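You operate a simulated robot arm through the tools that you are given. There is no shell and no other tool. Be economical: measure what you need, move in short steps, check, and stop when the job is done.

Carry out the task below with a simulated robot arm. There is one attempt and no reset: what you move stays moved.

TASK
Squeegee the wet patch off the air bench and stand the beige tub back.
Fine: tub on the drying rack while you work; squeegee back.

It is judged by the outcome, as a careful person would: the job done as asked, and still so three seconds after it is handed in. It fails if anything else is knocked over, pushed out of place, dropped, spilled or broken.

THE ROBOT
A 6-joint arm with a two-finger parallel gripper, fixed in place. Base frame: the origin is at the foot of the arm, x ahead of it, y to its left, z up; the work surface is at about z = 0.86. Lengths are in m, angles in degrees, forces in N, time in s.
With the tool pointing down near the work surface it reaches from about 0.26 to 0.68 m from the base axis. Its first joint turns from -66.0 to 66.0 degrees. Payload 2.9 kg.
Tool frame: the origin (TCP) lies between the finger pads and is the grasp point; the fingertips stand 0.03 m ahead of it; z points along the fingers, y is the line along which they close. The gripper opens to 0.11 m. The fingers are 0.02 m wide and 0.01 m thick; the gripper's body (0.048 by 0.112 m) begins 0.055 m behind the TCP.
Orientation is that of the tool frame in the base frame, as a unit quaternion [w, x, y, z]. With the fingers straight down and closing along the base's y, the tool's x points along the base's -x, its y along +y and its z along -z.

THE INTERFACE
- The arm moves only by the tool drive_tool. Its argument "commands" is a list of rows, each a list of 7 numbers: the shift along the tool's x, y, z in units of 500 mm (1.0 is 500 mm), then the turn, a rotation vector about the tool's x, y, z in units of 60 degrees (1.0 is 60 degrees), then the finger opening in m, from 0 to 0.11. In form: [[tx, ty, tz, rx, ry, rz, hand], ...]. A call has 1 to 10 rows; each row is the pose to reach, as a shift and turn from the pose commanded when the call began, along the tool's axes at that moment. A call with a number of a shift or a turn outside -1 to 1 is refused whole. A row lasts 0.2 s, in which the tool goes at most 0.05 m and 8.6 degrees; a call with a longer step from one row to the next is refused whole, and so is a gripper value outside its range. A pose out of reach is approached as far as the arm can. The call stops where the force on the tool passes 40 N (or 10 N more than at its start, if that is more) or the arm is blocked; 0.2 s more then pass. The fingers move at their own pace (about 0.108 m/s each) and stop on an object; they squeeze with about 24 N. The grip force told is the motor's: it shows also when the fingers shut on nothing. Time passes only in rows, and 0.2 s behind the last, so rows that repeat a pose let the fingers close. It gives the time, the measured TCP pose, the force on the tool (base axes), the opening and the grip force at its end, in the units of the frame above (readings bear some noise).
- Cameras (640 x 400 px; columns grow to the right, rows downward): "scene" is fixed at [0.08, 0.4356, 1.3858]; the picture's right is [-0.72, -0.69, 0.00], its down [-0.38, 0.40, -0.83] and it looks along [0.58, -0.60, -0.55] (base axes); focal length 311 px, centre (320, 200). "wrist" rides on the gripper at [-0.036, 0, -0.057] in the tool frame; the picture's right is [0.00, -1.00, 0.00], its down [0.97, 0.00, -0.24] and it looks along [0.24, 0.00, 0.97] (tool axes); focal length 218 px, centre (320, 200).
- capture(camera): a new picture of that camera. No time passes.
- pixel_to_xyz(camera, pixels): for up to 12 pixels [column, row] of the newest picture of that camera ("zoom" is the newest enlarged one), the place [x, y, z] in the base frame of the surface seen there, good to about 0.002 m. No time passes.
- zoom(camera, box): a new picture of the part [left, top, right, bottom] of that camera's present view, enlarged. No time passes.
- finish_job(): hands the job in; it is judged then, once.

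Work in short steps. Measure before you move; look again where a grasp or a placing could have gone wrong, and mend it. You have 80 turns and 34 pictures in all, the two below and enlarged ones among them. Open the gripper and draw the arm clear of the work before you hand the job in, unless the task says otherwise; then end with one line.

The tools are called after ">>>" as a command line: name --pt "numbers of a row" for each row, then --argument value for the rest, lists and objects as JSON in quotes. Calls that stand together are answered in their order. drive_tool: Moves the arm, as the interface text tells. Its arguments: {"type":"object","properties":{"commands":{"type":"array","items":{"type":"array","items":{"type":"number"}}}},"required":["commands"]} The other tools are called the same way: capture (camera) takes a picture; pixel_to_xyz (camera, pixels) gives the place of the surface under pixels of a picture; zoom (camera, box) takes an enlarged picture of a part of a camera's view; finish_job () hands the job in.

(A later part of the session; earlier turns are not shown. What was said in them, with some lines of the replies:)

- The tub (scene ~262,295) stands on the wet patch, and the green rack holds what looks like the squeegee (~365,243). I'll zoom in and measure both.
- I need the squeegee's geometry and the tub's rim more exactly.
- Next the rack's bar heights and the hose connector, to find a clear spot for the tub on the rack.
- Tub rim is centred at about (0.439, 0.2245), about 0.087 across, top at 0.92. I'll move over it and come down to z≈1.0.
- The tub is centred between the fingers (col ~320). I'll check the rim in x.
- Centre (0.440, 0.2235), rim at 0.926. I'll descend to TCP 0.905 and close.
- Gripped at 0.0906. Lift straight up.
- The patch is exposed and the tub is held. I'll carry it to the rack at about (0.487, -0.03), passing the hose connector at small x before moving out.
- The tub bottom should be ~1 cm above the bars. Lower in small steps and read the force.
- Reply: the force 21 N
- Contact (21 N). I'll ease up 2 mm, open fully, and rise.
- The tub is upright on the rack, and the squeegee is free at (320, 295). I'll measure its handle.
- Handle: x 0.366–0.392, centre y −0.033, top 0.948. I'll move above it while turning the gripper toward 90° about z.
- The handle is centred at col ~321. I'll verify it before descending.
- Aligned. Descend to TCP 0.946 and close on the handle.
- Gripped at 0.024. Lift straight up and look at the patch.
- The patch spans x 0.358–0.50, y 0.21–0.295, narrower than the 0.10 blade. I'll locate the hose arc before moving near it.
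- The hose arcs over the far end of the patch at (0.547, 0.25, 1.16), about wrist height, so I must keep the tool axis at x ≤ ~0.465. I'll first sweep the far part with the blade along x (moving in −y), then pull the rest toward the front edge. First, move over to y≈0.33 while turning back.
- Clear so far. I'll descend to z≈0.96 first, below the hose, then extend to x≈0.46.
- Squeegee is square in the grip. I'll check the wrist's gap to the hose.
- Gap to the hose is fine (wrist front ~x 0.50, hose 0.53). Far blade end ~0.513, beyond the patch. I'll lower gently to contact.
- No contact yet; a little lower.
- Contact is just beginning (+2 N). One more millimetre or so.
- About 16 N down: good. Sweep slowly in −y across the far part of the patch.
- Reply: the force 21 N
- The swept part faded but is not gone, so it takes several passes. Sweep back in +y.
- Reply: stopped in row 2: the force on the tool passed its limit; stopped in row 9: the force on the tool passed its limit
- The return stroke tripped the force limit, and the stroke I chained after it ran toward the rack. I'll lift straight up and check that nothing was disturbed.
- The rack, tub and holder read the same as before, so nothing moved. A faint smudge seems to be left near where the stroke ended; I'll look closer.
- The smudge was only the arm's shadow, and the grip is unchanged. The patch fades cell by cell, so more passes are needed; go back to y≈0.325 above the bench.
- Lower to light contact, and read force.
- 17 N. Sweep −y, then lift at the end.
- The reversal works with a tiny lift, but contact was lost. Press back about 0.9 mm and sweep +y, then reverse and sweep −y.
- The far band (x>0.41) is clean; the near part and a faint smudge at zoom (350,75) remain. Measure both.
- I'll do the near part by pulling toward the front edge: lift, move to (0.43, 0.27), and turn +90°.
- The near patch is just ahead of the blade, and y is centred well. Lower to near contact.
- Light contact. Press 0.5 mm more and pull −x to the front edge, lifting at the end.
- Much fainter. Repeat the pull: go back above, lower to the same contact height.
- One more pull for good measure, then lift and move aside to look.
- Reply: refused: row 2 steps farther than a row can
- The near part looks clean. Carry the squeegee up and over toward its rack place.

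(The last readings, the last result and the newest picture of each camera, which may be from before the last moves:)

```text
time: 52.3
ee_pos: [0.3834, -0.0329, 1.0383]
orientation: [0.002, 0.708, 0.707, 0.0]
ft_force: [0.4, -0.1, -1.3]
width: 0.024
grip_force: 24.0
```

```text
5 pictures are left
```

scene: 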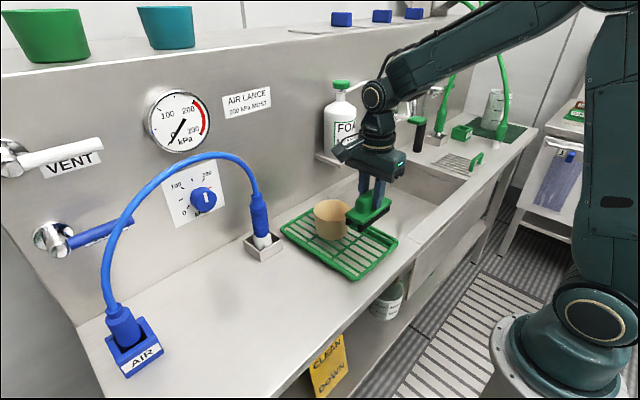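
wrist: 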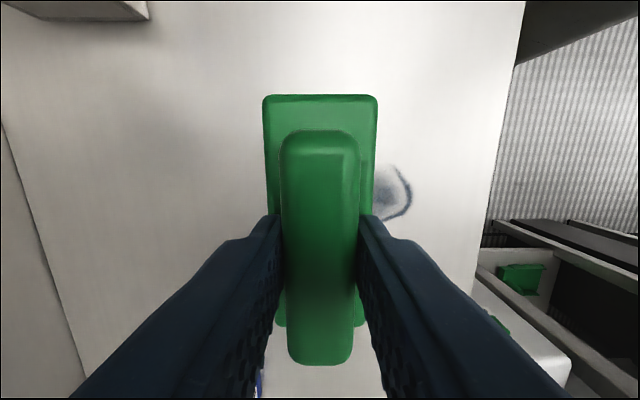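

The bench looks clean; I'll confirm with an enlargement before putting the squeegee away.

>>> zoom --camera "scene" --box '[190, 220, 350, 380]'

```text
2.50 times, centred on (270, 300) of scene
```

zoom: 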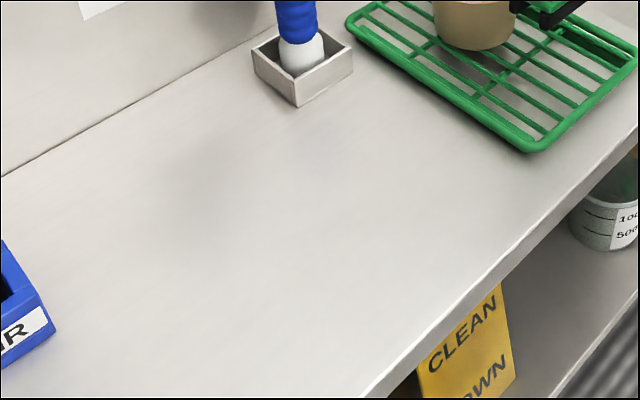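

Very clean overall; I'll check the possible faint spot at scene (269,272) once more.

>>> zoom --camera "scene" --box '[235, 250, 305, 300]'

```text
8.00 times, centred on (270, 275) of scene
```

zoom: 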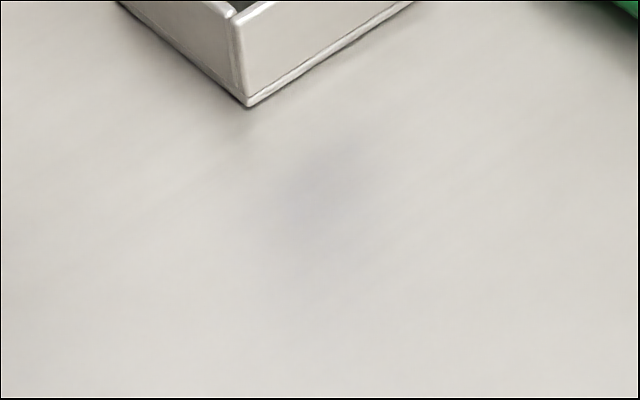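

There is a faint bluish film there, carried along by my first strokes. Measure it and wipe it off too.

>>> pixel_to_xyz --camera "zoom" --pixels '[[320, 200], [250, 200], [390, 170], [340, 130], [300, 300], [248, 106], [370, 220], [260, 260]]'

```text
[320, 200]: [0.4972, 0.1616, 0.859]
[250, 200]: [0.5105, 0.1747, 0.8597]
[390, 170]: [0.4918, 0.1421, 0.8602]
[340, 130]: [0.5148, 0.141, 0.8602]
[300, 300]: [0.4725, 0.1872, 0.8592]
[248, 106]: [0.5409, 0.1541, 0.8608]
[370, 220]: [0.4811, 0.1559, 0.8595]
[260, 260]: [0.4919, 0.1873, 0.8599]
```

The film covers about x 0.46–0.52, y 0.135–0.19, near the connector. The blade must lie along x again to stay clear of the hose; move to (0.40, 0.115) and turn back.

>>> drive_tool --pt "0.08 0.01 0 0 0 0 0.01" --pt "0.16 0.02 0 0 0 -0.13 0.01" --pt "0.24 0.03 0 0 0 -0.26 0.01" --pt "0.296 0.03 0 0 0 -0.39 0.01" --pt "0.296 0.03 0 0 0 -0.52 0.01" --pt "0.296 0.03 0 0 0 -0.65 0.01" --pt "0.296 0.03 0 0 0 -0.78 0.01" --pt "0.296 0.03 0 0 0 -0.9 0.01" --pt "0.296 0.03 0 0 0 -1.0 0.01"

>>> drive_tool --pt "0 0 0 0 0 -0.13 0.01" --pt "0 0 0 0 0 -0.26 0.01" --pt "0 0 0 0 0 -0.39 0.01" --pt "0 0 0 0 0 -0.5 0.01" --pt "0 0 0 0 0 -0.5 0.01"

```text
time: 54.3
ee_pos: [0.397, 0.118, 1.041]
orientation: [0.001, 0.258, 0.966, 0.0]
ft_force: [0.1, -0.6, -1.5]
width: 0.0235
grip_force: 24.1
```

```text
time: 55.5
ee_pos: [0.3973, 0.1196, 1.0397]
orientation: [0.001, -0.001, 1.0, -0.001]
ft_force: [0.1, -0.2, -1.7]
width: 0.0239
grip_force: 24.1
```

Descend above bare bench, then extend to x≈0.468 and go down to near contact.

>>> drive_tool --pt "0 -0.002 0.08 0 0 0 0.01" --pt "0 -0.004 0.16 0 0 0 0.01" --pt "-0.05 -0.004 0.18 0 0 0 0.01" --pt "-0.1 -0.004 0.19 0 0 0 0.01" --pt "-0.138 -0.004 0.2 0 0 0 0.01" --pt "-0.138 -0.004 0.22 0 0 0 0.01" --pt "-0.138 -0.004 0.22 0 0 0 0.01"

>>> drive_tool --pt "0 0 0.003 0 0 0 0.01" --pt "0 0 0.006 0 0 0 0.01" --pt "0 0 0.006 0 0 0 0.01"

```text
time: 57.1
ee_pos: [0.467, 0.1165, 0.9301]
orientation: [0.0, 0.001, 1.0, 0.0]
ft_force: [-0.3, -0.2, -2.3]
width: 0.0235
grip_force: 23.9
```

```text
time: 57.9
ee_pos: [0.4667, 0.1149, 0.9268]
orientation: [0.001, 0.0, 1.0, -0.001]
ft_force: [0.3, -0.3, -1.6]
width: 0.0238
grip_force: 23.5
```

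>>> drive_tool --pt "0 0 0.0015 0 0 0 0.01" --pt "0 0 0.003 0 0 0 0.01" --pt "0 0 0.003 0 0 0 0.01"

```text
time: 58.7
ee_pos: [0.466, 0.1157, 0.9256]
orientation: [0.0, 0.0, 1.0, -0.002]
ft_force: [0.1, 0.6, -2.1]
width: 0.0237
grip_force: 24.7
```

>>> drive_tool --pt "0 0 0.001 0 0 0 0.01" --pt "0 0 0.002 0 0 0 0.01" --pt "0 0 0.002 0 0 0 0.01"

```text
time: 59.5
ee_pos: [0.4662, 0.1161, 0.9243]
orientation: [0.001, 0.0, 1.0, 0.0]
ft_force: [-1.9, 2.4, 8.6]
width: 0.0237
grip_force: 23.8
```

10 N contact. Sweep +y over the film, lift while still moving, and return above.

>>> drive_tool --pt "0 0.04 0.0006 0 0 0 0.01" --pt "0 0.08 0.0006 0 0 0 0.01" --pt "0 0.12 0.0006 0 0 0 0.01" --pt "0 0.16 0.0006 0 0 0 0.01" --pt "0 0.2 0.0006 0 0 0 0.01" --pt "0 0.24 0.0006 0 0 0 0.01" --pt "0 0.27 -0.03 0 0 0 0.01" --pt "0 0.18 -0.03 0 0 0 0.01" --pt "0 0.09 -0.03 0 0 0 0.01" --pt "0 0 -0.03 0 0 0 0.01"

>>> drive_tool --pt "0 0 0.025 0 0 0 0.01" --pt "0 0 0.03 0 0 0 0.01" --pt "0 0 0.0308 0 0 0 0.01"

```text
time: 61.7
ee_pos: [0.4648, 0.1184, 0.9369]
orientation: [0.002, -0.001, 1.0, 0.0]
ft_force: [0.5, 0.2, -0.8]
width: 0.0235
grip_force: 24.3
```

```text
time: 62.5
ee_pos: [0.4656, 0.1186, 0.9251]
orientation: [0.002, -0.002, 1.0, 0.0]
ft_force: [-6.2, 6.4, 12.5]
width: 0.0238
grip_force: 24.5
```

Contact again at 12 N; second stroke the same way, ending lifted.

>>> drive_tool --pt "0 0.03 0 0 0 0 0.01" --pt "0 0.06 0 0 0 0 0.01" --pt "0 0.1 0 0 0 0 0.01" --pt "0 0.14 0 0 0 0 0.01" --pt "0 0.18 0 0 0 0 0.01" --pt "0 0.22 0 0 0 0 0.01" --pt "0 0.26 0 0 0 0 0.01" --pt "0 0.29 -0.03 0 0 0 0.01" --pt "0.05 0.29 -0.09 0 0 0 0.01" --pt "0.1 0.29 -0.14 0 0 0 0.01"

>>> zoom --camera "scene" --box '[210, 230, 330, 330]'

```text
time: 64.7
ee_pos: [0.414, 0.2609, 0.9956]
orientation: [0.001, 0.001, 1.0, -0.001]
ft_force: [-0.4, 0.2, -0.6]
width: 0.0236
grip_force: 23.8
```

```text
4.00 times, centred on (270, 280) of scene
```

zoom: 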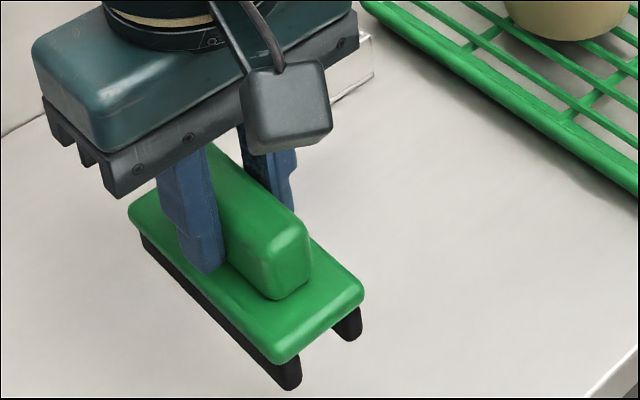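

Return the squeegee: up, over to (0.379, −0.032), turning +90°.

>>> drive_tool --pt "0.02 0 -0.089 0 0 0 0.01" --pt "0.04 -0.08 -0.089 0 0 0.12 0.01" --pt "0.06 -0.16 -0.089 0 0 0.25 0.01" --pt "0.07 -0.24 -0.089 0 0 0.38 0.01" --pt "0.07 -0.32 -0.089 0 0 0.51 0.01" --pt "0.07 -0.4 -0.089 0 0 0.64 0.01" --pt "0.07 -0.48 -0.089 0 0 0.77 0.01" --pt "0.07 -0.54 -0.089 0 0 0.9 0.01" --pt "0.07 -0.586 -0.089 0 0 1.0 0.01"

>>> drive_tool --pt "0 0 0 0 0 0.13 0.01" --pt "0 0 0 0 0 0.26 0.01" --pt "0 0 0 0 0 0.39 0.01" --pt "0 0 0 0 0 0.5 0.01" --pt "0 0 0 0 0 0.5 0.01" --pt "0 0 0 0 0 0.5 0.01"

```text
time: 66.7
ee_pos: [0.3825, -0.0303, 1.0375]
orientation: [0.001, 0.502, 0.865, 0.0]
ft_force: [0.7, 0.5, -1.2]
width: 0.0238
grip_force: 24.1
```

```text
time: 68.1
ee_pos: [0.3805, -0.031, 1.0391]
orientation: [0.001, 0.708, 0.707, 0.0]
ft_force: [0.1, -0.2, -2.2]
width: 0.0237
grip_force: 23.8
```

Over its place. Lower to just above the bars.

>>> drive_tool --pt "-0.002 -0.004 0.06 0 0 0 0.01" --pt "-0.002 -0.004 0.12 0 0 0 0.01" --pt "-0.002 -0.004 0.16 0 0 0 0.01" --pt "-0.002 -0.004 0.182 0 0 0 0.01" --pt "-0.002 -0.004 0.182 0 0 0 0.01"

>>> drive_tool --pt "0 0 0.003 0 0 0 0.01" --pt "0 0 0.006 0 0 0 0.01" --pt "0 0 0.006 0 0 0 0.01"

```text
time: 69.3
ee_pos: [0.38, -0.0327, 0.9469]
orientation: [0.002, 0.707, 0.707, 0.0]
ft_force: [0.6, 0.4, -1.6]
width: 0.0235
grip_force: 24.3
```

```text
time: 70.1
ee_pos: [0.3791, -0.0325, 0.9442]
orientation: [0.002, 0.707, 0.707, 0.001]
ft_force: [-10.1, 2.0, 36.2]
width: 0.0241
grip_force: 23.9
```

Seated (36 N). Ease up 1.5 mm, open to 0.054 and rise.

>>> drive_tool --pt "0 0 -0.004 0 0 0 0.01" --pt "0 0 -0.004 0 0 0 0.054" --pt "0 0 -0.004 0 0 0 0.054" --pt "0 0 -0.03 0 0 0 0.054" --pt "0 0 -0.1 0 0 0 0.054" --pt "0 0 -0.18 0 0 0 0.054" --pt "0 0 -0.22 0 0 0 0.054"

```text
time: 71.7
ee_pos: [0.3786, -0.0313, 1.0544]
orientation: [0.0, 0.707, 0.707, 0.001]
ft_force: [-0.4, -0.8, 0.0]
width: 0.0542
grip_force: 0.0
```

Now to the tub: turn back −90° while moving over it at (0.487, −0.03), opening fully.

>>> drive_tool --pt "0 0.04 0 0 0 -0.13 0.054" --pt "0 0.08 0 0 0 -0.26 0.07" --pt "0 0.12 0 0 0 -0.39 0.09" --pt "0 0.16 0 0 0 -0.52 0.11" --pt "0.003 0.2 0 0 0 -0.65 0.11" --pt "0.003 0.217 0 0 0 -0.78 0.11" --pt "0.003 0.217 0 0 0 -0.9 0.11" --pt "0.003 0.217 0 0 0 -1.0 0.11"

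>>> drive_tool --pt "0 0 0 0 0 -0.13 0.11" --pt "0 0 0 0 0 -0.26 0.11" --pt "0 0 0 0 0 -0.39 0.11" --pt "0 0 0 0 0 -0.5 0.11" --pt "0 0 0 0 0 -0.5 0.11"

>>> capture --camera "wrist"

```text
time: 73.5
ee_pos: [0.487, -0.0308, 1.0556]
orientation: [0.001, 0.258, 0.966, -0.001]
ft_force: [0.6, -0.2, 0.7]
width: 0.1098
grip_force: 0.1
```

```text
time: 74.7
ee_pos: [0.4872, -0.0312, 1.0553]
orientation: [0.0, 0.0, 1.0, -0.001]
ft_force: [-0.6, 0.4, -0.1]
width: 0.1102
grip_force: 0.2
```

```text
1 pictures are left
```

wrist: 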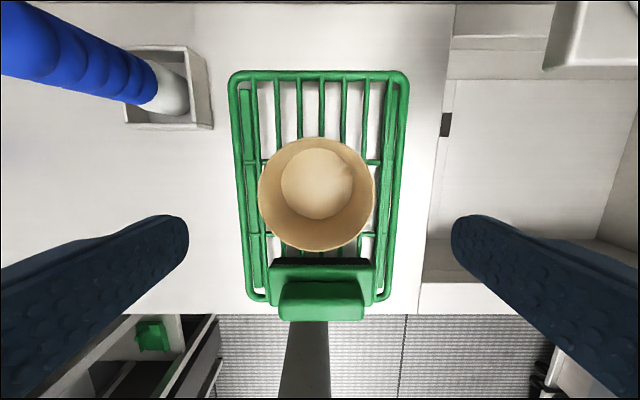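

Bench is clean, squeegee is back in place. Verify the tub's rim.

>>> pixel_to_xyz --camera "wrist" --pixels '[[260, 194], [373, 194], [317, 140], [317, 249], [322, 275], [322, 312], [290, 305], [355, 305]]'

```text
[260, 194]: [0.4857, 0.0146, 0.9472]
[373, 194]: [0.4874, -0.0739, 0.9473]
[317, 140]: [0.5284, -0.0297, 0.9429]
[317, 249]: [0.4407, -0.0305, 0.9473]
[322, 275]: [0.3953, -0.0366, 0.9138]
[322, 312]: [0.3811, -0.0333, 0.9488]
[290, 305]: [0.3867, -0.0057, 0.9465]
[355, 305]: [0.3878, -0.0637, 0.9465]
```

Tub centre (0.486, −0.030). Descend to TCP ≈0.928 and close.

>>> drive_tool --pt "0.001 0.002 0.08 0 0 0 0.11" --pt "0.001 0.002 0.15 0 0 0 0.11" --pt "0.001 0.002 0.21 0 0 0 0.11" --pt "0.001 0.002 0.252 0 0 0 0.11" --pt "0.001 0.002 0.252 0 0 0 0.11" --pt "0.001 0.002 0.252 0 0 0 0.07" --pt "0.001 0.002 0.252 0 0 0 0.07" --pt "0.001 0.002 0.252 0 0 0 0.07"

```text
time: 76.5
ee_pos: [0.4892, -0.0292, 0.9294]
orientation: [0.001, 0.0, 1.0, 0.0]
ft_force: [0.1, 0.1, 0.0]
width: 0.0907
grip_force: 24.5
```

Gripped. Lift straight, then retrace the path past the connector.

>>> drive_tool --pt "0 0 -0.05 0 0 0 0.07" --pt "0 0 -0.12 0 0 0 0.07" --pt "0.02 0 -0.18 0 0 0 0.07" --pt "0.06 0.05 -0.18 0 0 0 0.07" --pt "0.094 0.12 -0.18 0 0 0 0.07" --pt "0.094 0.21 -0.18 0 0 0 0.07" --pt "0.094 0.3 -0.18 0 0 0 0.07" --pt "0.094 0.39 -0.18 0 0 0 0.07" --pt "0.094 0.47 -0.18 0 0 0 0.07" --pt "0.094 0.507 -0.18 0 0 0 0.07"

>>> drive_tool --pt "0 0 0.05 0 0 0 0.07" --pt "0 0 0.11 0 0 0 0.07" --pt "0 0 0.16 0 0 0 0.07" --pt "0 0 0.195 0 0 0 0.07" --pt "0 0 0.195 0 0 0 0.07"

```text
time: 78.7
ee_pos: [0.4372, 0.2262, 1.0181]
orientation: [0.001, 0.0, 1.0, 0.0]
ft_force: [0.3, -0.2, -1.4]
width: 0.0908
grip_force: 23.8
```

```text
time: 79.9
ee_pos: [0.4389, 0.2241, 0.9194]
orientation: [0.001, 0.0, 1.0, -0.001]
ft_force: [-0.4, 0.4, -0.5]
width: 0.0907
grip_force: 24.2
```

At (0.439, 0.224), ~7 mm above the bench. Lower gently.

>>> drive_tool --pt "0 0 0.008 0 0 0 0.07" --pt "0 0 0.013 0 0 0 0.07" --pt "0 0 0.015 0 0 0 0.07" --pt "0 0 0.015 0 0 0 0.07"

```text
time: 80.9
ee_pos: [0.4391, 0.2249, 0.9138]
orientation: [0.0, 0.001, 1.0, -0.002]
ft_force: [-0.1, -0.2, -0.6]
width: 0.0908
grip_force: 24.1
```

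>>> drive_tool --pt "0 0 0.003 0 0 0 0.07" --pt "0 0 0.006 0 0 0 0.07" --pt "0 0 0.006 0 0 0 0.07"

```text
time: 81.7
ee_pos: [0.4404, 0.2242, 0.9102]
orientation: [0.001, 0.0, 1.0, -0.001]
ft_force: [0.2, -0.3, -0.7]
width: 0.0907
grip_force: 24.4
```

>>> drive_tool --pt "0 0 0.003 0 0 0 0.07" --pt "0 0 0.005 0 0 0 0.07" --pt "0 0 0.005 0 0 0 0.07"

```text
time: 82.5
ee_pos: [0.4396, 0.2231, 0.9079]
orientation: [0.001, 0.001, 1.0, -0.001]
ft_force: [0.5, 0.2, -0.8]
width: 0.0909
grip_force: 23.7
```

>>> drive_tool --pt "0 0 0.002 0 0 0 0.07" --pt "0 0 0.004 0 0 0 0.07" --pt "0 0 0.004 0 0 0 0.07"

```text
time: 83.3
ee_pos: [0.441, 0.2233, 0.9066]
orientation: [0.003, 0.001, 1.0, 0.001]
ft_force: [-4.3, 0.0, 18.7]
width: 0.091
grip_force: 23.8
```

Seated (≈19 N). Ease 1 mm, open, and rise straight up.

>>> drive_tool --pt "0 0 -0.002 0 0 0 0.07" --pt "0 0 -0.002 0 0 0 0.11" --pt "0 0 -0.002 0 0 0 0.11" --pt "0 0 -0.03 0 0 0 0.11" --pt "0 0 -0.09 0 0 0 0.11" --pt "0.05 0 -0.16 0 0 0 0.11" --pt "0.1 0 -0.24 0 0 0 0.11" --pt "0.12 0 -0.32 0 0 0 0.11" --pt "0.14 0 -0.4 0 0 0 0.11" --pt "0.14 0 -0.48 0 0 0 0.11"

>>> drive_tool --pt "0 0 -0.08 0 0 0 0.11" --pt "0 0 -0.15 0 0 0 0.11" --pt "0 0 -0.15 0 0 0 0.11"

>>> capture --camera "scene"

```text
time: 85.5
ee_pos: [0.3718, 0.2275, 1.1473]
orientation: [0.002, 0.0, 1.0, -0.001]
ft_force: [-0.4, -0.4, -0.2]
width: 0.1099
grip_force: 0.0
```

```text
time: 86.3
ee_pos: [0.3718, 0.224, 1.2226]
orientation: [0.001, 0.001, 1.0, -0.001]
ft_force: [0.2, 0.4, 0.1]
width: 0.1101
grip_force: 0.1
```

```text
0 pictures are left
```

scene: 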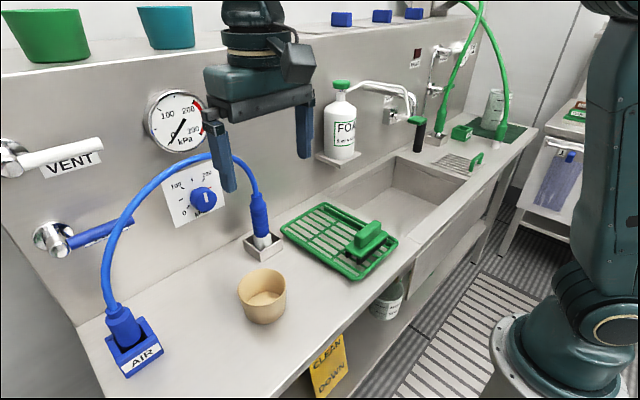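

The bench is dry, the tub stands in its old spot at (262,296), the squeegee lies on the rack as before, and the arm is clear.

>>> finish_job

```text
The job is handed in.
```

The wet patch is squeegeed off the air bench, the beige tub is back where it stood, and the squeegee is back on the drying rack; one stroke overran and stopped near the rack, but nothing moved.
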